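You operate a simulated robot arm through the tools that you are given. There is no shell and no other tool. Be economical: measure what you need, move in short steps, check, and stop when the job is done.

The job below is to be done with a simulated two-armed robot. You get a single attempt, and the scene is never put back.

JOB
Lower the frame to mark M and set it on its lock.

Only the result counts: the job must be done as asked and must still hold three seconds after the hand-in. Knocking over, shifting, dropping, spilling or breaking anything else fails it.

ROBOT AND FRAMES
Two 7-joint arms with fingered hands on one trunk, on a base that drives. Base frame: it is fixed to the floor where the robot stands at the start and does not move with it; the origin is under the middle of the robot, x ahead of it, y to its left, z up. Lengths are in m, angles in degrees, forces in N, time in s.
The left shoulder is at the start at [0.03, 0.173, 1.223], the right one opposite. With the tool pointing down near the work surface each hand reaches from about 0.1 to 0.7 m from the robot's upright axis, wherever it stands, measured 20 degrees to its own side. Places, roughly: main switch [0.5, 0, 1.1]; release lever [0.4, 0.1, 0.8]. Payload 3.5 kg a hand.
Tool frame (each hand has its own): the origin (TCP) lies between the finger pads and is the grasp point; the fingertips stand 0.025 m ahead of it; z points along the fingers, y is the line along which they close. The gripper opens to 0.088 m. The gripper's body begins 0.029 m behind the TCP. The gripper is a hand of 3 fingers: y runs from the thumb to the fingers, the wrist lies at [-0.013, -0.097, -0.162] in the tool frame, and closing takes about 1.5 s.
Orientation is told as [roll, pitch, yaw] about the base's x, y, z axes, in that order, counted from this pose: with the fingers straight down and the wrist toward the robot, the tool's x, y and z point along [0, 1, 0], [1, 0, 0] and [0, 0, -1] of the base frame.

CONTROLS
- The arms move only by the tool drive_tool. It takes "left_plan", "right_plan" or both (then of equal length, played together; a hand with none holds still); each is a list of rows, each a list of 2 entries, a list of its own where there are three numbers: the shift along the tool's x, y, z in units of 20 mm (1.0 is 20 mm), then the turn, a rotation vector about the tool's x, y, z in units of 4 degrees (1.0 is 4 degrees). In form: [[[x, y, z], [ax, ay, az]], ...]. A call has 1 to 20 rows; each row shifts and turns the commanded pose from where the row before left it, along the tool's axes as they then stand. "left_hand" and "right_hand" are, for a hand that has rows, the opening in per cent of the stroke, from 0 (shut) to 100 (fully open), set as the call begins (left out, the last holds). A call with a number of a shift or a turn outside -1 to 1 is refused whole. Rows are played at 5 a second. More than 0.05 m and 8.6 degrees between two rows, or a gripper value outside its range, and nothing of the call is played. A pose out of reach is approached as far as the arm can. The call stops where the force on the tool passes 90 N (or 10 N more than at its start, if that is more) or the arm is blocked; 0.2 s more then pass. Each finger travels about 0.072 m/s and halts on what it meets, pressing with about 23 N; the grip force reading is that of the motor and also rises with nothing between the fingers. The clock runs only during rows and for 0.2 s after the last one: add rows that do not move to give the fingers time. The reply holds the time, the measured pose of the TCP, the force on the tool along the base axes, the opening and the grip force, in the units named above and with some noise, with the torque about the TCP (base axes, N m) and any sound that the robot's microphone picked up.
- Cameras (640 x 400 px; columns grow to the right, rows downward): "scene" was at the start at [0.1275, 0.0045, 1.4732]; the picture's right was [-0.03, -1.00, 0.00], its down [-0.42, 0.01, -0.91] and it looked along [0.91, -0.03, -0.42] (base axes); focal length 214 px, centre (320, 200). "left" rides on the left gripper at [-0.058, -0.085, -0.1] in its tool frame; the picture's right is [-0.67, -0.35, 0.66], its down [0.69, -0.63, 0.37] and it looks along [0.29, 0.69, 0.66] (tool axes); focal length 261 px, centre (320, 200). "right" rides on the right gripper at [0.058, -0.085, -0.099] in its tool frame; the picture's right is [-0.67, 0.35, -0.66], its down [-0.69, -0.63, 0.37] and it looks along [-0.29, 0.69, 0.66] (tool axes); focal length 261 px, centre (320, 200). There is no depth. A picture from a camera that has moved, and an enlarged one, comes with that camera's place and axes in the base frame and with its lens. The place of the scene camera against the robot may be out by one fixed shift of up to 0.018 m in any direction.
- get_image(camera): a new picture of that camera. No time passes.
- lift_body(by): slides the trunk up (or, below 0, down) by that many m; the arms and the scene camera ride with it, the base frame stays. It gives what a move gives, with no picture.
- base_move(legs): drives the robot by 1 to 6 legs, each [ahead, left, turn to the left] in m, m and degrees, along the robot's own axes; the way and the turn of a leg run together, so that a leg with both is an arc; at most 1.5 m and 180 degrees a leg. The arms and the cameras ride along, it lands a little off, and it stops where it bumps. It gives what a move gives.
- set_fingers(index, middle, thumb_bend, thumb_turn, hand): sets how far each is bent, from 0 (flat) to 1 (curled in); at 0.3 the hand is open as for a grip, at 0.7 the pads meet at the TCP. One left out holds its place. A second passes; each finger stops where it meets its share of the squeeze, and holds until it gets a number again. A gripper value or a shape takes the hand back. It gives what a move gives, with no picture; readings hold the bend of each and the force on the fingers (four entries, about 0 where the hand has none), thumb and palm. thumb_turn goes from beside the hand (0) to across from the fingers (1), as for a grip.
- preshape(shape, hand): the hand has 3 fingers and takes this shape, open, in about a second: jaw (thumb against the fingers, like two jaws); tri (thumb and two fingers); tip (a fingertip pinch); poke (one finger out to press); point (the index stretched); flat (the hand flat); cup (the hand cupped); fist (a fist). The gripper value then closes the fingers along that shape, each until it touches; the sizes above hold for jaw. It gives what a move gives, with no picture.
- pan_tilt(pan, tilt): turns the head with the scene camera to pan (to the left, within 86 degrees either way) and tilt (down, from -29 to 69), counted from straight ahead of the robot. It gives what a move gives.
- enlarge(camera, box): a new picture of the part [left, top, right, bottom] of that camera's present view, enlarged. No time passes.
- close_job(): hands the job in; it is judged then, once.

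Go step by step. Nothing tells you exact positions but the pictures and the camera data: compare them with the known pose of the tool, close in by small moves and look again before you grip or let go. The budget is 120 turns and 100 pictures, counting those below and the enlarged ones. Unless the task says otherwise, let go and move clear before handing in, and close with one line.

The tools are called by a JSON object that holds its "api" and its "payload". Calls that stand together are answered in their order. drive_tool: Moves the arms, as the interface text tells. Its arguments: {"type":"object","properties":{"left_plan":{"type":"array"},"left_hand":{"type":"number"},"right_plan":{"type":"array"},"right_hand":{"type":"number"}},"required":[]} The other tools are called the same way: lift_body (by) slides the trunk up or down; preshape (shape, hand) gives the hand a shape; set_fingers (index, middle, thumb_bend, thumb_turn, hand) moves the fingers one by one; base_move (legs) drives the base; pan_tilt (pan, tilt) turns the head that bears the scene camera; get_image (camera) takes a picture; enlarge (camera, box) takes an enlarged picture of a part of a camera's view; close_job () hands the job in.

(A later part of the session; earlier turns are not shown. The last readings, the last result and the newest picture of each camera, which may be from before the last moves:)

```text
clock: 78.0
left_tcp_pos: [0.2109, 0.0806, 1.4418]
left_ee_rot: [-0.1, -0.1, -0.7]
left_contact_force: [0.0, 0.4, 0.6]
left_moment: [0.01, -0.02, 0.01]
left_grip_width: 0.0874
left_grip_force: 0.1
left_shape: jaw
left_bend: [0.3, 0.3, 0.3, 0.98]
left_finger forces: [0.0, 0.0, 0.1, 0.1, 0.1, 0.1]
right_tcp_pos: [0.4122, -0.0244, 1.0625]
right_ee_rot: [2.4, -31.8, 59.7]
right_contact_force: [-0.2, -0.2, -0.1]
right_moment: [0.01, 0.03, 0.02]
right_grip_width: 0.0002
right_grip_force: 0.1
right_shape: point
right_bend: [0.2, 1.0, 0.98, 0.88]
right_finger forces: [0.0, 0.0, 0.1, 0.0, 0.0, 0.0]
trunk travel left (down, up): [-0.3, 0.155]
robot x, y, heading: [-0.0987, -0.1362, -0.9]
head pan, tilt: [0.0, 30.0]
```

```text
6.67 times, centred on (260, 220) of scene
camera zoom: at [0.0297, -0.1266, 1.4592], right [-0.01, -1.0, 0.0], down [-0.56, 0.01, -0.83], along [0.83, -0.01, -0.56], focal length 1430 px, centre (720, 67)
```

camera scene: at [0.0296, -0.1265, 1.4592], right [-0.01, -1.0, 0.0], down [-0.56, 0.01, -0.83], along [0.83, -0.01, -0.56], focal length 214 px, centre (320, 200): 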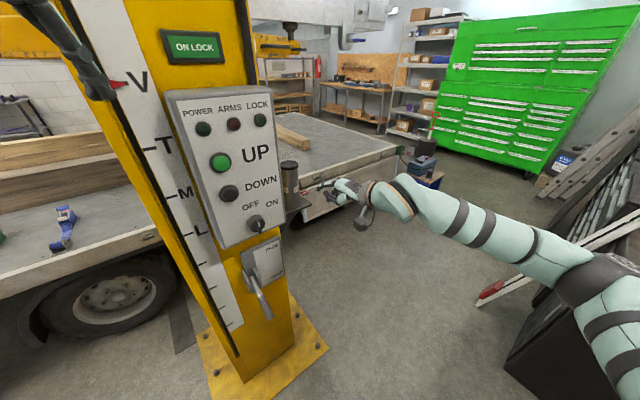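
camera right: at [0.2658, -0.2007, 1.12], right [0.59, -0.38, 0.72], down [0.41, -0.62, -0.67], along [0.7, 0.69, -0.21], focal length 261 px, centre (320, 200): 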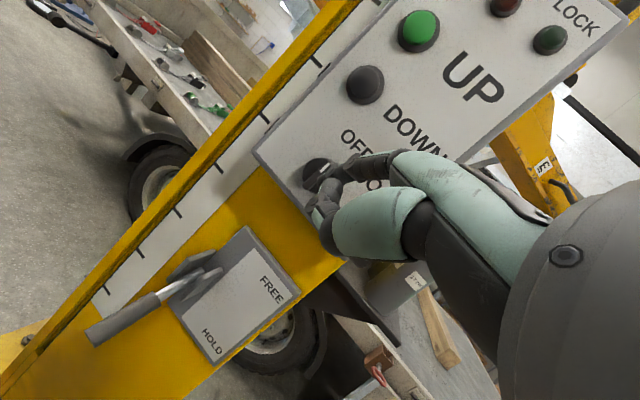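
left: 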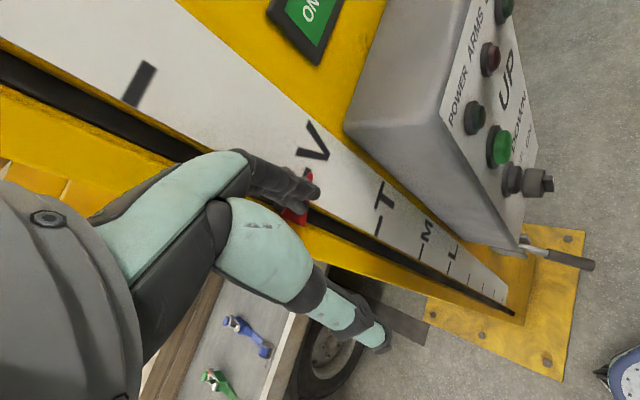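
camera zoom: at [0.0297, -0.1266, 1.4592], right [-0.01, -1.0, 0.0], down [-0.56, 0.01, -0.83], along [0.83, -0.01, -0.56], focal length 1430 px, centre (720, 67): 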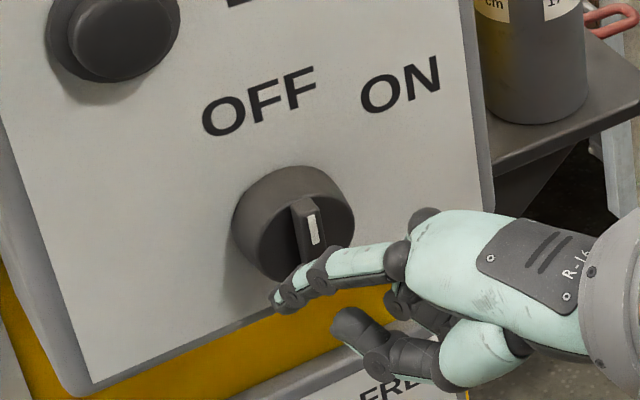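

The finger passed in front of the bar without touching it, so the bar sits about 2 cm deeper than I took it. I'll go back right, advance 20 mm, and slide left again.

{"api": "drive_tool", "payload": {"right_plan": [[[-0.4, -0.2, -0.04], [0, 0, 0]], [[-0.4, -0.18, -0.06], [0, 0, 0]], [[-0.4, -0.16, -0.1], [0, 0, 0]], [[-0.4, -0.16, -0.1], [0, 0, 0]], [[-0.2, 0.44, 0.15], [0, 0, 0]], [[-0.2, 0.44, 0.15], [0, 0, 0]]]}}

{"api": "enlarge", "payload": {"camera": "scene", "box": [220, 190, 300, 250]}}

{"api": "enlarge", "payload": {"camera": "right", "box": [250, 100, 410, 260]}}

```text
clock: 79.4
left_tcp_pos: [0.2107, 0.0808, 1.4423]
left_ee_rot: [-0.2, 0.0, -0.7]
left_contact_force: [0.2, -0.7, -0.1]
left_moment: [-0.01, 0.0, -0.04]
left_grip_width: 0.0876
left_grip_force: 0.2
left_shape: jaw
left_bend: [0.3, 0.3, 0.3, 0.98]
left_finger forces: [0.1, 0.0, 0.0, 0.1, 0.0, 0.1]
right_tcp_pos: [0.4484, -0.0419, 1.0649]
right_ee_rot: [2.4, -31.7, 59.9]
right_contact_force: [0.6, -0.6, 1.0]
right_moment: [-0.01, 0.0, 0.03]
right_grip_width: 0.0
right_grip_force: 0.1
right_shape: point
right_bend: [0.2, 1.0, 0.98, 0.88]
right_finger forces: [0.0, 0.1, 0.0, 0.0, 0.0, 0.1]
trunk travel left (down, up): [-0.3, 0.155]
robot x, y, heading: [-0.0951, -0.1352, -0.7]
head pan, tilt: [0.0, 30.0]
```

```text
6.67 times, centred on (260, 220) of scene
camera zoom: at [0.03, -0.1263, 1.4592], right [-0.01, -1.0, 0.0], down [-0.56, 0.01, -0.83], along [0.83, -0.01, -0.56], focal length 1430 px, centre (720, 67)
```

zoom: 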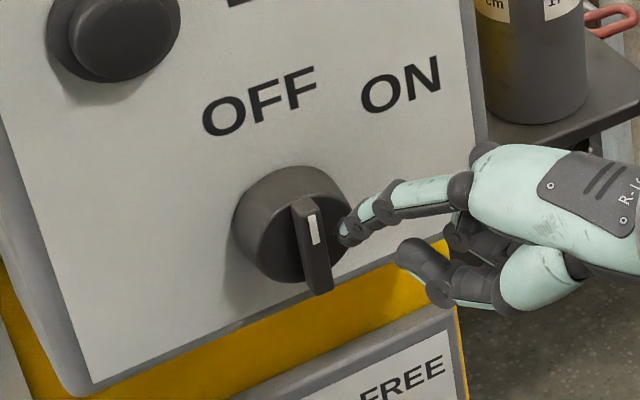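

```text
2.50 times, centred on (330, 180) of right
camera zoom: at [0.3398, -0.1253, 1.1068], right [0.59, -0.38, 0.72], down [0.41, -0.62, -0.67], along [0.7, 0.69, -0.21], focal length 652 px, centre (295, 250)
```

zoom: 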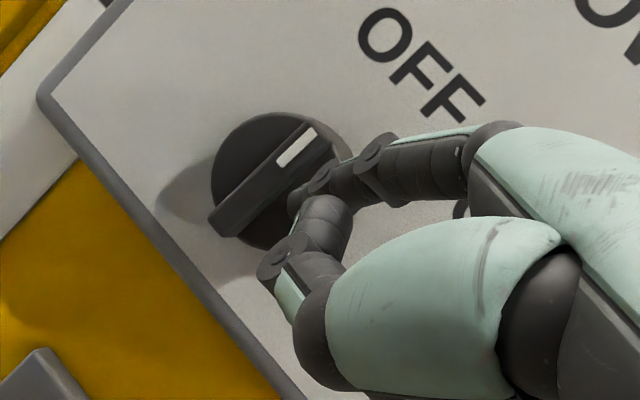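

The tip is at the right depth but level with the knob's centre. I'll lower it 14 mm and push left.

{"api": "drive_tool", "payload": {"right_plan": [[[0, -0.37, 0.6], [0, 0, 0]], [[0.3, 0.12, 0.08], [0, 0, 0]], [[0.3, 0.12, 0.08], [0, 0, 0]], [[0.3, 0.14, 0.04], [0, 0, 0]]]}}

{"api": "enlarge", "payload": {"camera": "scene", "box": [220, 190, 300, 250]}}

{"api": "enlarge", "payload": {"camera": "right", "box": [250, 100, 410, 260]}}

```text
clock: 80.4
left_tcp_pos: [0.2114, 0.0801, 1.4421]
left_ee_rot: [-0.1, 0.0, -0.6]
left_contact_force: [-0.1, -0.1, -0.4]
left_moment: [0.02, -0.01, -0.01]
left_grip_width: 0.0874
left_grip_force: 0.0
left_shape: jaw
left_bend: [0.3, 0.3, 0.3, 0.98]
left_finger forces: [0.0, 0.0, 0.0, 0.0, 0.0, 0.0]
right_tcp_pos: [0.4372, -0.0256, 1.0501]
right_ee_rot: [2.4, -31.7, 59.8]
right_contact_force: [0.0, -3.3, -2.4]
right_moment: [-0.04, 0.02, -0.03]
right_grip_width: 0.0809
right_grip_force: 0.1
right_shape: point
right_bend: [0.22, 1.0, 0.98, 0.88]
right_finger forces: [3.0, 0.1, 0.0, 0.0, 0.0, 0.1]
trunk travel left (down, up): [-0.3, 0.155]
robot x, y, heading: [-0.0953, -0.1335, -0.4]
head pan, tilt: [0.0, 30.0]
```

```text
6.67 times, centred on (260, 220) of scene
camera zoom: at [0.0307, -0.1273, 1.4591], right [-0.01, -1.0, 0.0], down [-0.56, 0.01, -0.83], along [0.83, -0.01, -0.56], focal length 1430 px, centre (720, 67)
```

zoom: 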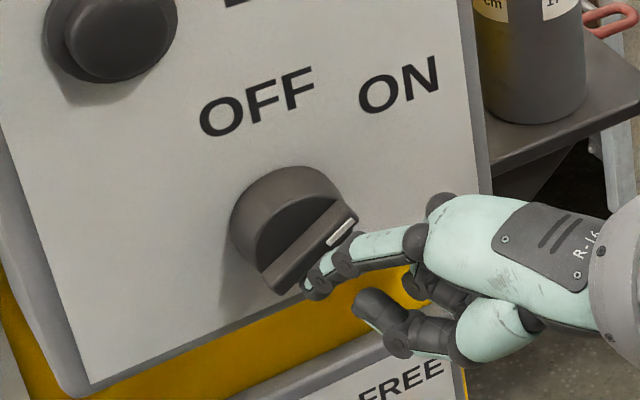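

```text
2.50 times, centred on (330, 180) of right
camera zoom: at [0.3284, -0.1099, 1.0918], right [0.59, -0.38, 0.72], down [0.41, -0.62, -0.67], along [0.7, 0.69, -0.21], focal length 652 px, centre (295, 250)
```

zoom: 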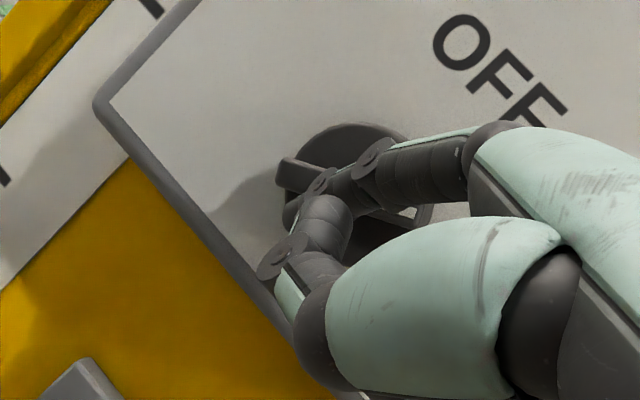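

The knob has turned toward ON. I'll check the lamps.

{"api": "enlarge", "payload": {"camera": "scene", "box": [100, 20, 300, 240]}}

```text
1.82 times, centred on (200, 130) of scene
camera zoom: at [0.0307, -0.1273, 1.4591], right [-0.01, -1.0, 0.0], down [-0.56, 0.01, -0.83], along [0.83, -0.01, -0.56], focal length 390 px, centre (538, 327)
```

zoom: 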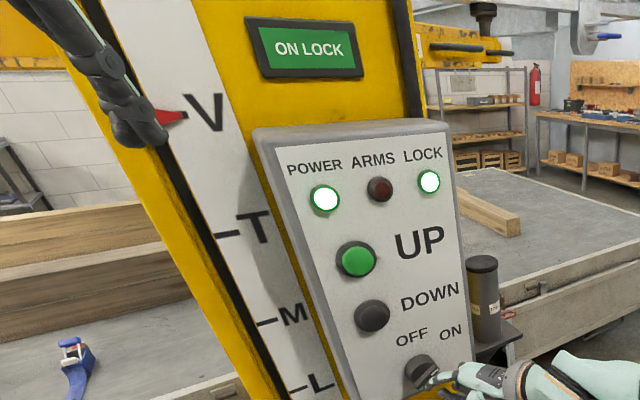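

POWER and LOCK are lit green and ARMS is dark, so the switch is ON. I'll move the right finger clear of the knob and look at the lever with the head tilted down.

{"api": "drive_tool", "payload": {"right_plan": [[[-0.5, -0.3, -0.2], [0, 0, 0]], [[-0.3, -0.7, -0.4], [0, 0, 0]], [[-0.3, -0.7, -0.4], [0, 0, 0]]]}}

{"api": "pan_tilt", "payload": {"pan": 12, "tilt": 50}}

{"api": "get_image", "payload": {"camera": "scene"}}

{"api": "get_image", "payload": {"camera": "right"}}

{"api": "get_image", "payload": {"camera": "left"}}

```text
clock: 81.2
left_tcp_pos: [0.2102, 0.081, 1.4417]
left_ee_rot: [-0.1, 0.0, -0.6]
left_contact_force: [0.3, -0.8, -0.1]
left_moment: [-0.01, -0.03, -0.03]
left_grip_width: 0.0876
left_grip_force: 0.1
left_shape: jaw
left_bend: [0.3, 0.3, 0.3, 0.98]
left_finger forces: [0.1, 0.0, 0.0, 0.0, 0.0, 0.0]
right_tcp_pos: [0.4369, -0.0714, 1.0491]
right_ee_rot: [2.4, -31.7, 59.8]
right_contact_force: [0.5, 0.2, 0.5]
right_moment: [-0.01, -0.02, -0.01]
right_grip_width: 0.0805
right_grip_force: 0.0
right_shape: point
right_bend: [0.2, 1.0, 0.98, 0.88]
right_finger forces: [0.1, 0.0, 0.1, 0.0, 0.0, 0.0]
trunk travel left (down, up): [-0.3, 0.155]
robot x, y, heading: [-0.0969, -0.1291, -1.1]
head pan, tilt: [0.0, 30.0]
```

```text
clock: 82.0
left_tcp_pos: [0.2109, 0.0796, 1.4416]
left_ee_rot: [-0.2, -0.1, -0.7]
left_contact_force: [-0.4, 0.3, -1.1]
left_moment: [-0.02, -0.01, -0.02]
left_grip_width: 0.0876
left_grip_force: 0.0
left_shape: jaw
left_bend: [0.3, 0.3, 0.3, 0.98]
left_finger forces: [0.0, 0.1, 0.1, 0.0, 0.0, 0.0]
right_tcp_pos: [0.4381, -0.0701, 1.0491]
right_ee_rot: [2.4, -31.7, 59.8]
right_contact_force: [0.5, 0.1, -0.3]
right_moment: [-0.02, 0.0, 0.01]
right_grip_width: 0.0806
right_grip_force: 0.0
right_shape: point
right_bend: [0.2, 1.0, 0.98, 0.88]
right_finger forces: [0.0, 0.0, 0.0, 0.1, 0.0, 0.0]
trunk travel left (down, up): [-0.3, 0.155]
robot x, y, heading: [-0.0963, -0.13, -0.8]
head pan, tilt: [12.0, 50.0]
```

```text
47 pictures are left
camera scene: at [0.0131, -0.1105, 1.4308], right [0.2, -0.98, -0.01], down [-0.79, -0.15, -0.59], along [0.58, 0.13, -0.8], focal length 214 px, centre (320, 200)
```

scene: 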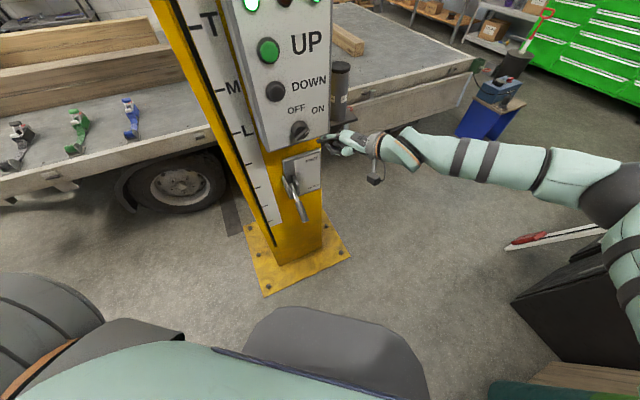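

```text
46 pictures are left
camera right: at [0.329, -0.1547, 1.0907], right [0.59, -0.38, 0.72], down [0.41, -0.62, -0.67], along [0.7, 0.69, -0.21], focal length 261 px, centre (320, 200)
```

right: 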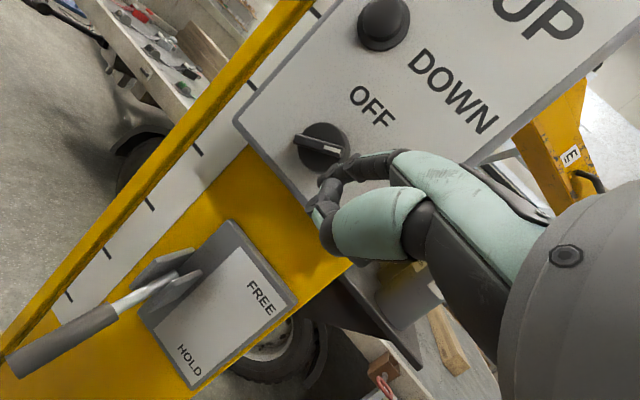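

```text
45 pictures are left
camera left: at [0.1249, 0.0243, 1.5409], right [-0.35, -0.67, -0.65], down [-0.62, 0.69, -0.37], along [0.7, 0.28, -0.66], focal length 261 px, centre (320, 200)
```

left: 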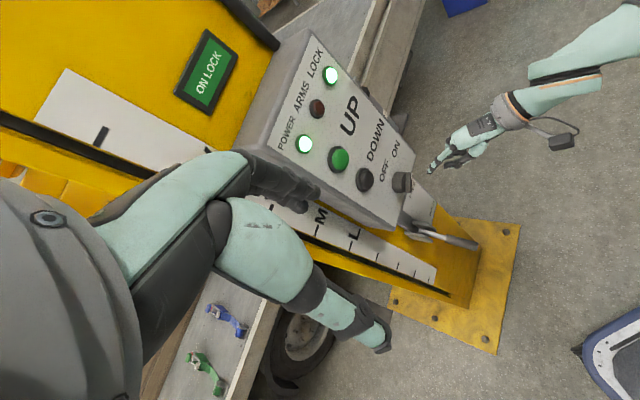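

The lever's handle runs from a pivot near (0.48, 0.10, 0.865) out to an end near (0.36, 0.01, 0.83). I'll bring the left hand over, yawed like a mirror of the right, and lower it left of the lever so it can lift the handle from below.

{"api": "drive_tool", "payload": {"left_plan": [[[0.6, 0.9, 0], [0, 0, 1]], [[0.6, 0.9, 0], [0, 0, 1]], [[0.6, 0.9, 0], [0, 0, 1]], [[0.6, 0.9, 0], [0, 0, 1]], [[0, 0, 0], [0, 0, 1]], [[0, 0, 0], [0, 0, 1]], [[0, 0, 0], [0, 0, 1]], [[0, 0, 0], [0, 0, 1]], [[0, 0, 0], [0, 0, 1]], [[0, 0, 0], [0, 0, 1]], [[0, 0, 0], [0, 0, 1]], [[0, 0, 0], [0, 0, 1]], [[0, 0, 0], [0, 0, 1]]]}}

{"api": "drive_tool", "payload": {"left_plan": [[[0, 0, 1], [0, 0, 0]], [[0, 0, 1], [0, 0, 0]], [[0, 0, 1], [0, 0, 0]], [[0, 0, 1], [0, 0, 0]], [[0, 0, 1], [0, 0, 0]], [[0, 0, 1], [0, 0, 0]], [[0, 0, 1], [0, 0, 0]], [[0, 0, 1], [0, 0, 0]], [[0, 0, 1], [0, 0, 0]], [[0, 0, 1], [0, 0, 0]]]}}

```text
clock: 84.8
left_tcp_pos: [0.2876, 0.1197, 1.4422]
left_ee_rot: [0.0, -0.1, -48.6]
left_contact_force: [-0.2, -0.2, 0.4]
left_moment: [0.0, 0.0, 0.0]
left_grip_width: 0.0876
left_grip_force: 0.0
left_shape: jaw
left_bend: [0.3, 0.3, 0.3, 0.98]
left_finger forces: [0.1, 0.0, 0.0, 0.1, 0.0, 0.1]
left hand out of reach, approached as far as the arm can: row 13
right_tcp_pos: [0.4384, -0.0717, 1.049]
right_ee_rot: [2.5, -31.7, 59.8]
right_contact_force: [-0.7, 0.1, -0.3]
right_moment: [0.0, 0.04, 0.0]
right_grip_width: 0.0806
right_grip_force: 0.1
right_shape: point
right_bend: [0.2, 1.0, 0.98, 0.88]
right_finger forces: [0.0, 0.1, 0.1, 0.1, 0.1, 0.0]
trunk travel left (down, up): [-0.3, 0.155]
robot x, y, heading: [-0.0949, -0.1317, -0.6]
head pan, tilt: [12.0, 50.0]
```

```text
clock: 87.0
left_tcp_pos: [0.2865, 0.1192, 1.2416]
left_ee_rot: [0.1, -0.2, -48.6]
left_contact_force: [-0.2, 1.1, -0.5]
left_moment: [0.01, -0.01, -0.03]
left_grip_width: 0.0877
left_grip_force: 0.0
left_shape: jaw
left_bend: [0.3, 0.3, 0.3, 0.98]
left_finger forces: [0.0, 0.0, 0.0, 0.1, 0.0, 0.1]
right_tcp_pos: [0.4377, -0.0721, 1.049]
right_ee_rot: [2.4, -31.7, 59.8]
right_contact_force: [-0.5, 0.1, -0.5]
right_moment: [0.01, 0.03, -0.01]
right_grip_width: 0.0806
right_grip_force: 0.0
right_shape: point
right_bend: [0.2, 1.0, 0.98, 0.88]
right_finger forces: [0.0, 0.0, 0.0, 0.0, 0.1, 0.1]
trunk travel left (down, up): [-0.3, 0.155]
robot x, y, heading: [-0.0931, -0.1278, -0.8]
head pan, tilt: [12.0, 50.0]
```

{"api": "drive_tool", "payload": {"left_plan": [[[0, 0, 1], [0, 0, 0]], [[0, 0, 1], [0, 0, 0]], [[0, 0, 1], [0, 0, 0]], [[0, 0, 1], [0, 0, 0]], [[0, 0, 1], [0, 0, 0]], [[0, 0, 1], [0, 0, 0]], [[0, 0, 1], [0, 0, 0]], [[0, 0, 1], [0, 0, 0]], [[0, 0, 1], [0, 0, 0]], [[0, 0, 1], [0, 0, 0]], [[0, 0, 1], [0, 0, 0]], [[0, 0, 1], [0, 0, 0]], [[0, 0, 1], [0, 0, 0]], [[0, 0, 1], [0, 0, 0]], [[0, 0, 1], [0, 0, 0]], [[0, 0, 1], [0, 0, 0]], [[0, 0, 1], [0, 0, 0]], [[0, 0, 1], [0, 0, 0]], [[0, 0, 1], [0, 0, 0]], [[0, 0, 1], [0, 0, 0]]]}}

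{"api": "drive_tool", "payload": {"left_plan": [[[0, 0, 1], [-1, 0, 0]], [[0, 0, 1], [-1, 0, 0]], [[0, 0, 1], [-1, 0, 0]], [[0, 0, 1], [-1, 0, 0]], [[0, 0, 0], [-1, 0, 0]], [[0, 0, 0], [-1, 0, 0]], [[0, 0, 0], [-1, 0, 0]], [[0, 0, 0], [-1, 0, 0]]]}}

{"api": "get_image", "payload": {"camera": "scene"}}

{"api": "get_image", "payload": {"camera": "left"}}

```text
clock: 91.2
left_tcp_pos: [0.2854, 0.1192, 0.8412]
left_ee_rot: [0.0, -0.2, -48.6]
left_contact_force: [-0.1, 1.1, 0.7]
left_moment: [0.03, 0.0, -0.01]
left_grip_width: 0.0877
left_grip_force: 0.0
left_shape: jaw
left_bend: [0.3, 0.3, 0.3, 0.98]
left_finger forces: [0.1, 0.0, 0.0, 0.0, 0.0, 0.0]
right_tcp_pos: [0.4367, -0.0712, 1.0484]
right_ee_rot: [2.4, -31.7, 59.8]
right_contact_force: [0.2, 0.5, 0.0]
right_moment: [-0.01, -0.02, -0.01]
right_grip_width: 0.0807
right_grip_force: 0.1
right_shape: point
right_bend: [0.2, 1.0, 0.98, 0.88]
right_finger forces: [0.0, 0.1, 0.0, 0.0, 0.1, 0.1]
trunk travel left (down, up): [-0.3, 0.155]
robot x, y, heading: [-0.094, -0.1337, -0.8]
head pan, tilt: [12.0, 50.0]
```

```text
clock: 93.0
left_tcp_pos: [0.2948, 0.1114, 0.7636]
left_ee_rot: [-0.1, -32.3, -48.6]
left_contact_force: [-0.2, -0.8, 0.2]
left_moment: [0.03, 0.01, -0.01]
left_grip_width: 0.0875
left_grip_force: 0.1
left_shape: jaw
left_bend: [0.3, 0.3, 0.3, 0.98]
left_finger forces: [0.0, 0.0, 0.0, 0.0, 0.0, 0.1]
right_tcp_pos: [0.4371, -0.0701, 1.0493]
right_ee_rot: [2.4, -31.7, 59.8]
right_contact_force: [1.1, -0.2, 1.2]
right_moment: [0.02, 0.02, 0.03]
right_grip_width: 0.0807
right_grip_force: 0.0
right_shape: point
right_bend: [0.2, 1.0, 0.98, 0.88]
right_finger forces: [0.0, 0.0, 0.0, 0.0, 0.1, 0.1]
trunk travel left (down, up): [-0.3, 0.155]
robot x, y, heading: [-0.0929, -0.1368, -0.8]
head pan, tilt: [12.0, 50.0]
```

```text
44 pictures are left
camera scene: at [0.0127, -0.1103, 1.4307], right [0.2, -0.98, -0.01], down [-0.79, -0.15, -0.59], along [0.58, 0.13, -0.81], focal length 214 px, centre (320, 200)
```

scene: 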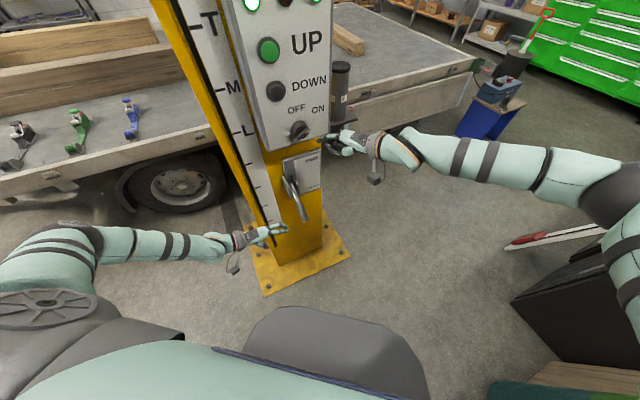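

```text
43 pictures are left
camera left: at [0.1683, 0.1671, 0.8009], right [-0.47, -0.48, -0.74], down [0.29, 0.71, -0.65], along [0.84, -0.52, -0.19], focal length 261 px, centre (320, 200)
```

left: 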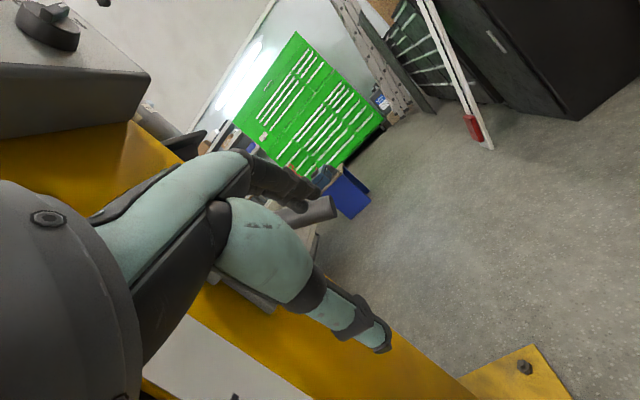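

The left arm reaches there easily. I'll enlarge both views to place the lever's grip against the left fingers.

{"api": "enlarge", "payload": {"camera": "left", "box": [150, 110, 390, 260]}}

{"api": "enlarge", "payload": {"camera": "scene", "box": [220, 140, 360, 260]}}

```text
2.67 times, centred on (270, 185) of left
camera zoom: at [0.1683, 0.1671, 0.8009], right [-0.47, -0.48, -0.74], down [0.29, 0.71, -0.65], along [0.84, -0.52, -0.19], focal length 695 px, centre (453, 240)
```

zoom: 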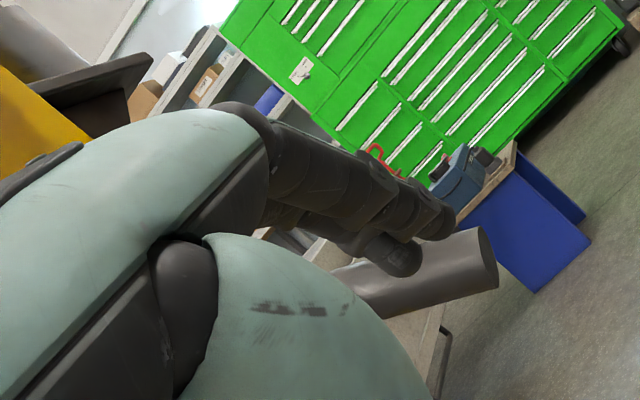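

```text
3.33 times, centred on (290, 200) of scene
camera zoom: at [0.0127, -0.1103, 1.4307], right [0.2, -0.98, -0.01], down [-0.79, -0.15, -0.59], along [0.58, 0.13, -0.81], focal length 715 px, centre (420, 200)
```

zoom: 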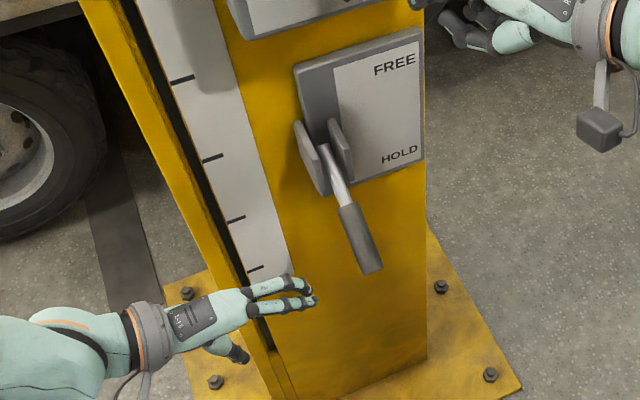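

The handle end is near (0.385, 0.03, 0.77) and the handle slopes about 35° down. I'll make a left fist and level the hand more, so the back of the hand can lift the lever.

{"api": "preshape", "payload": {"hand": "left", "shape": "fist"}}

{"api": "drive_tool", "payload": {"left_plan": [[[0, -0.5, 0.85], [-1, 0, 0]], [[0, -0.5, 0.85], [-1, 0, 0]], [[0, -0.6, 0.8], [-1, 0, 0]], [[0, -0.7, 0.7], [-1, 0, 0]], [[0, 0, 0], [-1, 0, 0]], [[0, 0, 0], [-1, 0, 0]]]}}

{"api": "enlarge", "payload": {"camera": "scene", "box": [200, 140, 360, 290]}}

{"api": "get_image", "payload": {"camera": "left"}}

```text
clock: 93.9
left_tcp_pos: [0.2959, 0.1114, 0.7639]
left_ee_rot: [0.0, -32.2, -48.6]
left_contact_force: [-0.4, 0.5, 0.9]
left_moment: [0.01, 0.02, 0.0]
left_grip_width: 0.0
left_grip_force: 0.0
left_shape: fist
left_bend: [1.0, 1.0, 0.86, 0.85]
left_finger forces: [0.0, 0.0, 0.0, 0.0, 0.0, 0.1]
right_tcp_pos: [0.4376, -0.0705, 1.0493]
right_ee_rot: [2.4, -31.7, 59.7]
right_contact_force: [0.4, -0.1, -0.3]
right_moment: [0.01, 0.03, 0.04]
right_grip_width: 0.0803
right_grip_force: 0.1
right_shape: point
right_bend: [0.2, 1.0, 0.98, 0.88]
right_finger forces: [0.0, 0.0, 0.1, 0.0, 0.0, 0.0]
trunk travel left (down, up): [-0.3, 0.155]
robot x, y, heading: [-0.0977, -0.1347, -0.6]
head pan, tilt: [12.0, 50.0]
```

```text
clock: 95.3
left_tcp_pos: [0.2865, 0.1015, 0.6989]
left_ee_rot: [0.0, -56.3, -48.6]
left_contact_force: [-0.2, 0.2, -0.6]
left_moment: [0.04, -0.01, 0.0]
left_grip_width: 0.0
left_grip_force: 0.1
left_shape: fist
left_bend: [1.0, 1.0, 0.86, 0.85]
left_finger forces: [0.1, 0.1, 0.0, 0.1, 0.0, 0.0]
left hand out of reach, approached as far as the arm can: row 6
right_tcp_pos: [0.4369, -0.0706, 1.0483]
right_ee_rot: [2.3, -31.6, 59.9]
right_contact_force: [-0.5, 0.8, -0.2]
right_moment: [-0.01, 0.01, -0.03]
right_grip_width: 0.0806
right_grip_force: 0.1
right_shape: point
right_bend: [0.2, 1.0, 0.98, 0.88]
right_finger forces: [0.0, 0.0, 0.0, 0.1, 0.0, 0.1]
trunk travel left (down, up): [-0.3, 0.155]
robot x, y, heading: [-0.0969, -0.1337, -0.7]
head pan, tilt: [12.0, 50.0]
```

```text
2.67 times, centred on (280, 215) of scene
camera zoom: at [0.0122, -0.1096, 1.4308], right [0.2, -0.98, -0.01], down [-0.79, -0.15, -0.59], along [0.58, 0.13, -0.81], focal length 572 px, centre (427, 160)
```

zoom: 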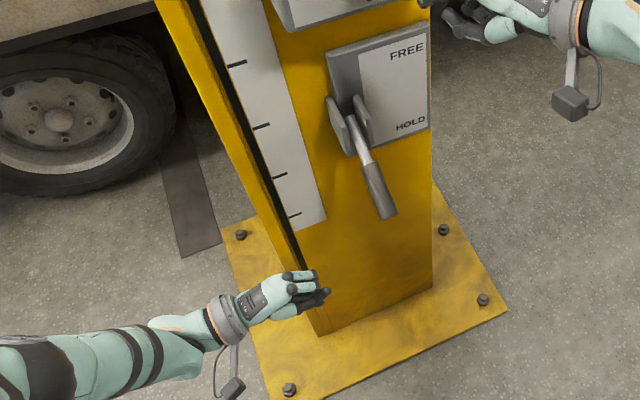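

```text
39 pictures are left
camera left: at [0.1569, 0.1619, 0.682], right [-0.27, -0.71, -0.65], down [0.49, 0.49, -0.73], along [0.83, -0.51, 0.21], focal length 261 px, centre (320, 200)
```

left: 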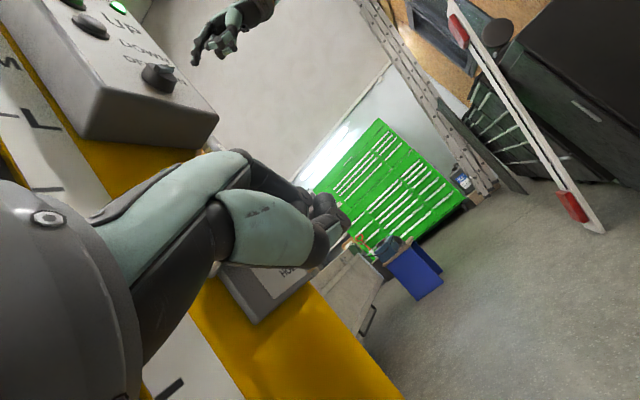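

The hand is low enough to pass under the handle. I'll slide it about 19 cm to the right beneath the lever and look.

{"api": "drive_tool", "payload": {"left_plan": [[[0.15, 0.48, 0.8], [0, 0, 0]], [[0.15, 0.48, 0.8], [0, 0, 0]], [[0.15, 0.48, 0.8], [0, 0, 0]], [[0.15, 0.48, 0.8], [0, 0, 0]], [[0.15, 0.48, 0.8], [0, 0, 0]], [[0.15, 0.48, 0.8], [0, 0, 0]], [[0.15, 0.48, 0.8], [0, 0, 0]], [[0.15, 0.48, 0.8], [0, 0, 0]], [[0.15, 0.48, 0.8], [0, 0, 0]]]}}

{"api": "enlarge", "payload": {"camera": "scene", "box": [200, 140, 360, 290]}}

{"api": "get_image", "payload": {"camera": "right"}}

```text
clock: 97.0
left_tcp_pos: [0.3761, 0.0212, 0.7211]
left_ee_rot: [0.2, -55.2, -48.0]
left_contact_force: [-50.5, 26.3, 19.8]
left_moment: [-0.19, -0.82, 0.6]
left_grip_width: 0.0
left_grip_force: 0.1
left_shape: fist
left_bend: [1.0, 1.0, 0.86, 0.85]
left_finger forces: [0.0, 57.6, 0.1, 0.0, 0.0, 0.0]
left hand out of reach, approached as far as the arm can: row 3, 4, 5, 6, 7, 8
right_tcp_pos: [0.4307, -0.0656, 1.0513]
right_ee_rot: [2.1, -31.9, 60.5]
right_contact_force: [-0.4, 0.3, 0.1]
right_moment: [0.01, 0.0, 0.02]
right_grip_width: 0.0806
right_grip_force: 0.0
right_shape: point
right_bend: [0.2, 1.0, 0.98, 0.88]
right_finger forces: [0.0, 0.1, 0.1, 0.0, 0.0, 0.1]
trunk travel left (down, up): [-0.3, 0.155]
robot x, y, heading: [-0.0931, -0.1316, -0.4]
head pan, tilt: [12.0, 50.0]
stopped in row 8 (left hand): the force on the tool passed its limit at 103 N (the readings are from after the stop); the commanded pose is now the measured one
```

```text
2.67 times, centred on (280, 215) of scene
camera zoom: at [0.0032, -0.1061, 1.4315], right [0.2, -0.98, -0.01], down [-0.79, -0.16, -0.6], along [0.58, 0.13, -0.8], focal length 572 px, centre (427, 160)
```

zoom: 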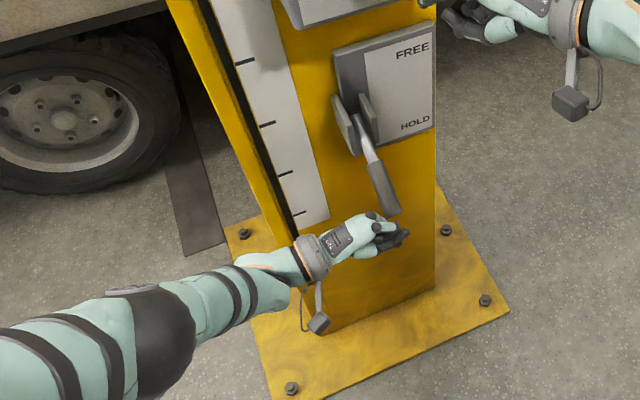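

```text
37 pictures are left
camera right: at [0.3214, -0.149, 1.0937], right [0.58, -0.37, 0.72], down [0.42, -0.62, -0.66], along [0.69, 0.69, -0.2], focal length 261 px, centre (320, 200)
```

right: 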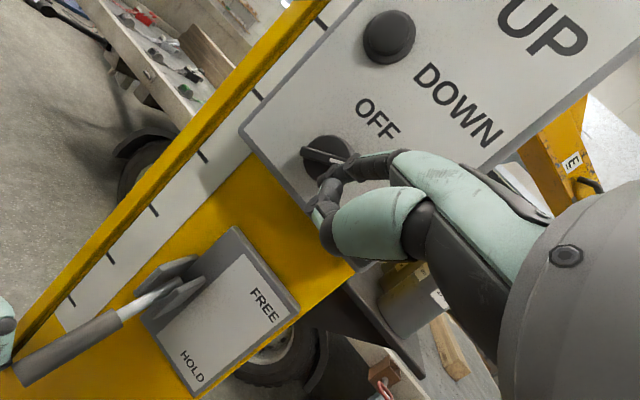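

The fist rode up to the handle's height and bumped into its side; the lever has not moved. I'll back off, ease the tilt, go lower, and try again.

{"api": "drive_tool", "payload": {"left_plan": [[[0, -0.57, -0.82], [0, 0, 0]], [[0, -0.57, -0.82], [0, 0, 0]], [[0, -0.57, -0.82], [0, 0, 0]], [[0, 0, 0], [1, 0, 0]], [[0, 0, 0], [1, 0, 0]], [[0, 0, 0], [1, 0, 0]], [[0.3, -0.68, 0.73], [0, 0, 0]], [[0.3, -0.68, 0.73], [0, 0, 0]], [[0.3, -0.68, 0.73], [0, 0, 0]], [[0, -0.68, 0.73], [0, 0, 0]]]}}

{"api": "drive_tool", "payload": {"left_plan": [[[0, 0.73, 0.68], [0, 0, 0]], [[0, 0.73, 0.68], [0, 0, 0]], [[0, 0.73, 0.68], [0, 0, 0]]]}}

{"api": "enlarge", "payload": {"camera": "scene", "box": [200, 140, 360, 290]}}

```text
clock: 99.2
left_tcp_pos: [0.3483, 0.0662, 0.6708]
left_ee_rot: [-0.1, -43.1, -48.0]
left_contact_force: [0.2, -0.2, -0.7]
left_moment: [0.02, 0.01, 0.03]
left_grip_width: 0.0
left_grip_force: 0.1
left_shape: fist
left_bend: [1.0, 1.0, 0.86, 0.85]
left_finger forces: [0.0, 0.0, 0.0, 0.0, 0.0, 0.1]
left hand out of reach, approached as far as the arm can: row 9, 10
right_tcp_pos: [0.4359, -0.0676, 1.0487]
right_ee_rot: [2.4, -31.7, 60.1]
right_contact_force: [0.3, 0.2, 0.2]
right_moment: [0.02, -0.01, 0.0]
right_grip_width: 0.0805
right_grip_force: 0.0
right_shape: point
right_bend: [0.2, 1.0, 0.98, 0.88]
right_finger forces: [0.0, 0.0, 0.1, 0.0, 0.0, 0.0]
trunk travel left (down, up): [-0.3, 0.155]
robot x, y, heading: [-0.0935, -0.1314, -0.5]
head pan, tilt: [12.0, 50.0]
```

```text
clock: 100.0
left_tcp_pos: [0.3796, 0.0244, 0.6845]
left_ee_rot: [0.0, -43.0, -47.8]
left_contact_force: [-12.7, 13.9, -5.5]
left_moment: [-0.69, -0.53, 0.14]
left_grip_width: 0.0001
left_grip_force: 0.2
left_shape: fist
left_bend: [1.0, 1.0, 0.86, 0.85]
left_finger forces: [0.0, 19.5, 0.0, 0.1, 0.0, 0.0]
left hand out of reach, approached as far as the arm can: row 1, 2, 3
right_tcp_pos: [0.4347, -0.0672, 1.0488]
right_ee_rot: [2.4, -31.7, 60.2]
right_contact_force: [-0.6, -0.4, -0.6]
right_moment: [0.0, 0.01, 0.0]
right_grip_width: 0.0806
right_grip_force: 0.1
right_shape: point
right_bend: [0.2, 1.0, 0.98, 0.88]
right_finger forces: [0.0, 0.1, 0.0, 0.0, 0.0, 0.0]
trunk travel left (down, up): [-0.3, 0.155]
robot x, y, heading: [-0.0953, -0.1344, -0.7]
head pan, tilt: [12.0, 50.0]
```

```text
2.67 times, centred on (280, 215) of scene
camera zoom: at [0.0102, -0.1066, 1.4307], right [0.2, -0.98, -0.01], down [-0.79, -0.16, -0.59], along [0.58, 0.13, -0.8], focal length 572 px, centre (427, 160)
```

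zoom: 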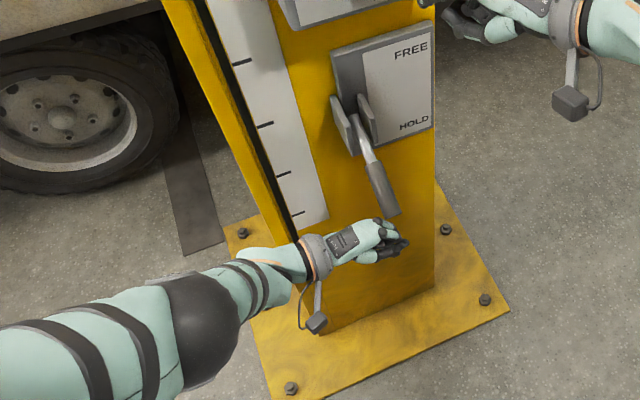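

The handle's end hangs lower than I estimated, near z 0.74, and the left arm is at its lower reach limit. I'll back both hands off slightly, raise the right one, and lower the trunk 12 cm.

{"api": "drive_tool", "payload": {"left_plan": [[[0, -0.73, -0.68], [0, 0, 0]], [[0, -0.73, -0.68], [0, 0, 0]], [[0, -0.73, -0.68], [0, 0, 0]], [[0, 0, 0], [0, 0, 0]], [[0, 0, 0], [0, 0, 0]], [[0, 0, 0], [0, 0, 0]], [[0, 0, 0], [0, 0, 0]], [[0, 0, 0], [0, 0, 0]]], "right_plan": [[[0.4, -0.78, -0.48], [0, 0, 0]], [[0.4, -0.78, -0.48], [0, 0, 0]], [[0, 0.525, -0.85], [0, 0, 0]], [[0, 0.525, -0.85], [0, 0, 0]], [[0, 0.525, -0.85], [0, 0, 0]], [[0, 0.525, -0.85], [0, 0, 0]], [[0, 0.525, -0.85], [0, 0, 0]], [[0, 0.525, -0.85], [0, 0, 0]]]}}

{"api": "lift_body", "payload": {"by": -0.12}}

{"api": "drive_tool", "payload": {"left_plan": [[[0, 0.68, -0.73], [0, 0, 0]], [[0, 0.68, -0.73], [0, 0, 0]], [[0, 0.68, -0.73], [0, 0, 0]], [[0, 0.73, 0.68], [0, 0, 0]], [[0, 0.73, 0.68], [0, 0, 0]], [[0, 0.73, 0.68], [0, 0, 0]]]}}

{"api": "get_image", "payload": {"camera": "scene"}}

```text
clock: 101.8
left_tcp_pos: [0.3506, 0.0664, 0.674]
left_ee_rot: [0.0, -43.2, -48.0]
left_contact_force: [-0.4, -0.6, -0.3]
left_moment: [0.02, -0.02, -0.01]
left_grip_width: 0.0
left_grip_force: 0.0
left_shape: fist
left_bend: [1.0, 1.0, 0.86, 0.85]
left_finger forces: [0.0, 0.0, 0.0, 0.0, 0.0, 0.0]
left hand out of reach, approached as far as the arm can: row 1, 2, 3
right_tcp_pos: [0.4087, -0.0951, 1.1684]
right_ee_rot: [2.4, -31.8, 60.0]
right_contact_force: [0.2, 0.1, -0.1]
right_moment: [-0.03, 0.0, -0.01]
right_grip_width: 0.0804
right_grip_force: 0.1
right_shape: point
right_bend: [0.2, 1.0, 0.98, 0.88]
right_finger forces: [0.0, 0.0, 0.0, 0.0, 0.1, 0.0]
trunk travel left (down, up): [-0.3, 0.155]
robot x, y, heading: [-0.0945, -0.1315, -0.5]
head pan, tilt: [12.0, 50.0]
```

```text
clock: 103.3
left_tcp_pos: [0.3122, 0.0683, 0.4942]
left_ee_rot: [-6.9, -38.0, -43.5]
left_contact_force: [-0.4, 0.3, 0.7]
left_moment: [-0.02, 0.01, 0.0]
left_grip_width: 0.0
left_grip_force: 0.1
left_shape: fist
left_bend: [1.0, 1.0, 0.86, 0.85]
left_finger forces: [0.1, 0.1, 0.0, 0.0, 0.0, 0.0]
right_tcp_pos: [0.407, -0.0954, 1.05]
right_ee_rot: [2.3, -32.0, 60.1]
right_contact_force: [-0.2, -0.7, 0.6]
right_moment: [-0.04, 0.01, -0.03]
right_grip_width: 0.0806
right_grip_force: 0.1
right_shape: point
right_bend: [0.2, 1.0, 0.98, 0.88]
right_finger forces: [0.0, 0.0, 0.0, 0.0, 0.1, 0.0]
trunk travel left (down, up): [-0.18, 0.275]
robot x, y, heading: [-0.0922, -0.1354, -0.3]
head pan, tilt: [12.0, 50.0]
```

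```text
clock: 104.8
left_tcp_pos: [0.3782, 0.0348, 0.5173]
left_ee_rot: [-6.9, -38.1, -43.6]
left_contact_force: [-1.3, -0.2, -0.1]
left_moment: [0.04, -0.02, -0.02]
left_grip_width: 0.0
left_grip_force: 0.0
left_shape: fist
left_bend: [1.0, 1.0, 0.86, 0.85]
left_finger forces: [0.0, 0.1, 0.1, 0.1, 0.0, 0.0]
left hand out of reach, approached as far as the arm can: row 1, 2, 3, 4, 5, 6
right_tcp_pos: [0.4084, -0.0947, 1.0491]
right_ee_rot: [2.4, -31.7, 59.9]
right_contact_force: [-0.5, -1.1, -0.4]
right_moment: [-0.05, -0.04, 0.03]
right_grip_width: 0.0804
right_grip_force: 0.0
right_shape: point
right_bend: [0.2, 1.0, 0.98, 0.88]
right_finger forces: [0.1, 0.0, 0.0, 0.0, 0.0, 0.0]
trunk travel left (down, up): [-0.18, 0.275]
robot x, y, heading: [-0.0947, -0.1315, -0.5]
head pan, tilt: [12.0, 50.0]
```

```text
35 pictures are left
camera scene: at [0.0781, -0.1101, 1.2901], right [0.2, -0.98, -0.04], down [-0.86, -0.15, -0.48], along [0.47, 0.13, -0.88], focal length 214 px, centre (320, 200)
```

scene: 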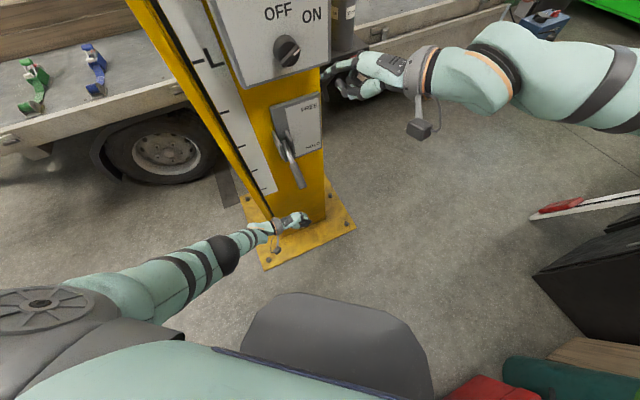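

The left arm was simply stretched straight; with the trunk lower I can raise it relative to the shoulder. I'll ease its tilt and bring it up.

{"api": "drive_tool", "payload": {"left_plan": [[[0, -0.6, -0.6], [1, 0, 0]], [[0, -0.6, -0.6], [1, 0, 0]], [[0, -0.6, -0.6], [1, 0, 0]], [[0, 0.4, -0.9], [0, 0, 0]], [[0, 0.4, -0.9], [0, 0, 0]], [[0, 0.4, -0.9], [0, 0, 0]], [[0, 0.4, -0.9], [0, 0, 0]], [[0, 0.4, -0.9], [0, 0, 0]], [[0, 0.4, -0.9], [0, 0, 0]]]}}

```text
clock: 106.8
left_tcp_pos: [0.4181, 0.1088, 0.5348]
left_ee_rot: [-6.1, -26.1, -45.2]
left_contact_force: [-0.2, -0.7, -0.3]
left_moment: [0.0, 0.0, 0.02]
left_grip_width: 0.0
left_grip_force: 0.1
left_shape: fist
left_bend: [1.0, 1.0, 0.86, 0.85]
left_finger forces: [0.0, 0.0, 0.0, 0.0, 0.0, 0.1]
left hand out of reach, approached as far as the arm can: row 1, 2, 3, 4, 5, 6, 7, 8, 9
right_tcp_pos: [0.4089, -0.0949, 1.0488]
right_ee_rot: [2.4, -31.7, 59.9]
right_contact_force: [-0.4, 0.1, -0.8]
right_moment: [-0.02, 0.02, 0.03]
right_grip_width: 0.0806
right_grip_force: 0.1
right_shape: point
right_bend: [0.2, 1.0, 0.98, 0.88]
right_finger forces: [0.0, 0.0, 0.1, 0.0, 0.1, 0.0]
trunk travel left (down, up): [-0.18, 0.275]
robot x, y, heading: [-0.0937, -0.1311, -0.3]
head pan, tilt: [12.0, 50.0]
```

{"api": "drive_tool", "payload": {"left_plan": [[[-1, 0, 0], [0, 0, 0]], [[-1, 0, 0], [0, 0, 0]], [[-1, 0, 0], [0, 0, 0]], [[-1, 0, 0], [0, 0, 0]], [[-0.5, 0.3, -0.9], [0, 0, 0]], [[-0.5, 0.3, -0.9], [0, 0, 0]]]}}

{"api": "get_image", "payload": {"camera": "scene"}}

```text
clock: 108.2
left_tcp_pos: [0.3728, 0.0573, 0.5234]
left_ee_rot: [-7.0, -25.6, -45.1]
left_contact_force: [-0.7, -0.9, 0.5]
left_moment: [0.02, -0.03, -0.04]
left_grip_width: 0.0
left_grip_force: 0.0
left_shape: fist
left_bend: [1.0, 1.0, 0.86, 0.85]
left_finger forces: [0.1, 0.0, 0.1, 0.0, 0.0, 0.0]
left hand out of reach, approached as far as the arm can: row 1, 2, 3, 4, 5, 6
right_tcp_pos: [0.4073, -0.0942, 1.0503]
right_ee_rot: [2.3, -31.7, 60.1]
right_contact_force: [0.0, -0.6, 0.3]
right_moment: [-0.02, -0.02, -0.05]
right_grip_width: 0.0808
right_grip_force: 0.0
right_shape: point
right_bend: [0.2, 1.0, 0.98, 0.88]
right_finger forces: [0.0, 0.1, 0.0, 0.0, 0.0, 0.0]
trunk travel left (down, up): [-0.18, 0.275]
robot x, y, heading: [-0.0969, -0.138, -0.5]
head pan, tilt: [12.0, 50.0]
```

```text
34 pictures are left
camera scene: at [0.0766, -0.1091, 1.2904], right [0.2, -0.98, -0.04], down [-0.86, -0.15, -0.48], along [0.47, 0.13, -0.87], focal length 214 px, centre (320, 200)
```

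scene: 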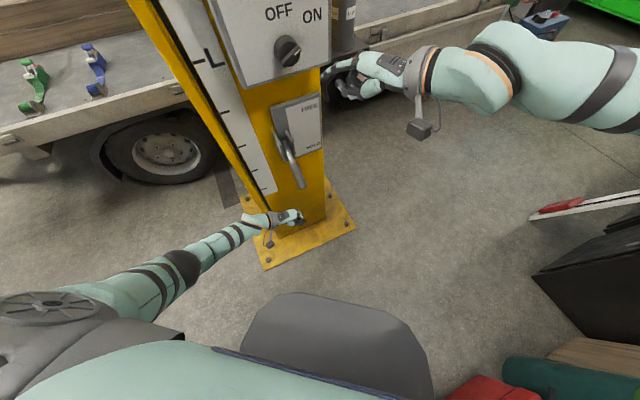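

{"api": "drive_tool", "payload": {"left_plan": [[[0, 0, -0.3], [1, 0, 0]], [[0, 0, -0.3], [1, 0, 0]], [[0, 0, -0.3], [1, 0, 0]], [[0, 0, -0.3], [1, 0, 0]], [[0, 0, -0.3], [1, 0, 0]], [[0, 0, -0.3], [1, 0, 0]]]}}

{"api": "drive_tool", "payload": {"left_plan": [[[0, 0, -1], [0, 0, 0]], [[0, 0, -1], [0, 0, 0]], [[0, 0, -1], [0, 0, 0]], [[0, 0, -1], [0, 0, 0]]]}}

```text
clock: 109.5
left_tcp_pos: [0.3711, 0.0672, 0.5596]
left_ee_rot: [-5.6, -2.0, -47.6]
left_contact_force: [-0.5, 0.2, -0.4]
left_moment: [0.02, 0.02, 0.02]
left_grip_width: 0.0
left_grip_force: 0.0
left_shape: fist
left_bend: [1.0, 1.0, 0.86, 0.85]
left_finger forces: [0.0, 0.1, 0.1, 0.0, 0.0, 0.1]
right_tcp_pos: [0.4094, -0.0961, 1.0488]
right_ee_rot: [2.4, -31.7, 59.9]
right_contact_force: [0.6, -0.1, -0.6]
right_moment: [0.02, -0.04, -0.02]
right_grip_width: 0.0809
right_grip_force: 0.0
right_shape: point
right_bend: [0.2, 1.0, 0.98, 0.88]
right_finger forces: [0.1, 0.0, 0.1, 0.1, 0.1, 0.0]
trunk travel left (down, up): [-0.18, 0.275]
robot x, y, heading: [-0.0933, -0.1305, -0.3]
head pan, tilt: [12.0, 50.0]
```

```text
clock: 110.5
left_tcp_pos: [0.3745, 0.0759, 0.6394]
left_ee_rot: [-5.4, -2.2, -47.8]
left_contact_force: [0.2, -0.8, 0.0]
left_moment: [-0.03, 0.03, 0.0]
left_grip_width: 0.0
left_grip_force: 0.1
left_shape: fist
left_bend: [1.0, 1.0, 0.86, 0.85]
left_finger forces: [0.1, 0.1, 0.0, 0.0, 0.0, 0.1]
right_tcp_pos: [0.4078, -0.0952, 1.0493]
right_ee_rot: [2.5, -31.6, 60.0]
right_contact_force: [0.1, -0.4, -0.3]
right_moment: [0.02, 0.03, 0.0]
right_grip_width: 0.0806
right_grip_force: 0.0
right_shape: point
right_bend: [0.2, 1.0, 0.98, 0.88]
right_finger forces: [0.1, 0.0, 0.0, 0.1, 0.0, 0.0]
trunk travel left (down, up): [-0.18, 0.275]
robot x, y, heading: [-0.0943, -0.1352, -0.3]
head pan, tilt: [12.0, 50.0]
```

Fingers-down works well for the left arm, so I'll grasp the handle from above instead, with the fingers closing around and under it. I'll retreat, restore the trunk height, and bring the open hand above the handle.

{"api": "drive_tool", "payload": {"left_plan": [[[-1, 0, 0], [0, 0, 0]], [[-1, 0, 0], [0, 0, 0]], [[-1, 0, 0], [0, 0, 0]], [[-1, 0, 0], [0, 0, 0]], [[-1, 0, 0], [0, 0, 0]], [[-1, -0.5, 0], [0, 0, 0]], [[0, 0, -1], [0, 0.6, 0]], [[0, 0, -1], [0, 0.5, 0]], [[0, 0, -1], [0, 0, 0]], [[0, 0, -1], [0, 0, 0]], [[0, 0, -1], [0, 0, 0]], [[0, 0, -1], [0, 0, 0]], [[0, 0, -1], [0, 0, 0]], [[0, 0, -1], [0, 0, 0]]]}}

{"api": "lift_body", "payload": {"by": 0.12}}

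{"api": "preshape", "payload": {"hand": "left", "shape": "jaw"}}

{"api": "get_image", "payload": {"camera": "left"}}

```text
clock: 113.5
left_tcp_pos: [0.2769, 0.0081, 0.8138]
left_ee_rot: [-1.0, -2.2, -47.7]
left_contact_force: [0.2, 0.4, 0.9]
left_moment: [0.0, -0.01, -0.02]
left_grip_width: 0.0
left_grip_force: 0.0
left_shape: fist
left_bend: [1.0, 1.0, 0.86, 0.85]
left_finger forces: [0.0, 0.1, 0.0, 0.1, 0.0, 0.0]
right_tcp_pos: [0.408, -0.0948, 1.0487]
right_ee_rot: [2.5, -31.8, 59.9]
right_contact_force: [0.0, 0.0, -0.7]
right_moment: [-0.05, -0.01, 0.02]
right_grip_width: 0.0806
right_grip_force: 0.0
right_shape: point
right_bend: [0.2, 1.0, 0.98, 0.88]
right_finger forces: [0.0, 0.0, 0.1, 0.1, 0.0, 0.0]
trunk travel left (down, up): [-0.18, 0.275]
robot x, y, heading: [-0.0973, -0.1313, -0.4]
head pan, tilt: [12.0, 50.0]
```

```text
clock: 115.0
left_tcp_pos: [0.2788, 0.011, 0.9291]
left_ee_rot: [-1.1, -2.0, -47.7]
left_contact_force: [0.4, 0.0, -0.7]
left_moment: [0.0, -0.02, 0.02]
left_grip_width: 0.0
left_grip_force: 0.1
left_shape: fist
left_bend: [1.0, 1.0, 0.86, 0.85]
left_finger forces: [0.0, 0.0, 0.0, 0.1, 0.0, 0.0]
right_tcp_pos: [0.409, -0.0958, 1.169]
right_ee_rot: [2.4, -31.7, 60.1]
right_contact_force: [-0.9, -0.3, 0.8]
right_moment: [0.01, 0.02, 0.02]
right_grip_width: 0.0806
right_grip_force: 0.1
right_shape: point
right_bend: [0.2, 1.0, 0.98, 0.88]
right_finger forces: [0.0, 0.0, 0.1, 0.0, 0.0, 0.0]
trunk travel left (down, up): [-0.3, 0.155]
robot x, y, heading: [-0.0985, -0.1296, -0.4]
head pan, tilt: [12.0, 50.0]
```

```text
clock: 116.0
left_tcp_pos: [0.2797, 0.0099, 0.9289]
left_ee_rot: [-0.9, -2.2, -47.7]
left_contact_force: [0.3, 0.3, 0.7]
left_moment: [-0.02, -0.01, 0.02]
left_grip_width: 0.0876
left_grip_force: 0.1
left_shape: jaw
left_bend: [0.3, 0.3, 0.3, 0.97]
left_finger forces: [0.0, 0.0, 0.0, 0.0, 0.1, 0.0]
right_tcp_pos: [0.4088, -0.0954, 1.1691]
right_ee_rot: [2.4, -31.8, 60.0]
right_contact_force: [-0.4, 0.1, 0.2]
right_moment: [0.02, -0.01, 0.03]
right_grip_width: 0.0805
right_grip_force: 0.1
right_shape: point
right_bend: [0.2, 1.0, 0.98, 0.88]
right_finger forces: [0.0, 0.0, 0.1, 0.1, 0.0, 0.0]
trunk travel left (down, up): [-0.3, 0.155]
robot x, y, heading: [-0.0952, -0.128, -0.6]
head pan, tilt: [12.0, 50.0]
```

```text
33 pictures are left
camera left: at [0.1774, 0.039, 1.0258], right [-0.72, -0.22, -0.66], down [0.09, 0.91, -0.4], along [0.69, -0.35, -0.64], focal length 261 px, centre (320, 200)
```

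left: 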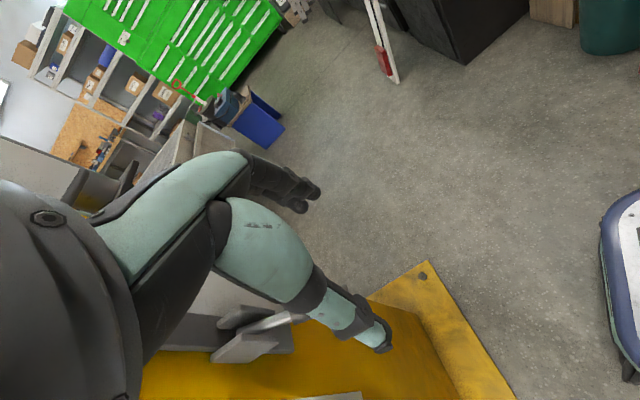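

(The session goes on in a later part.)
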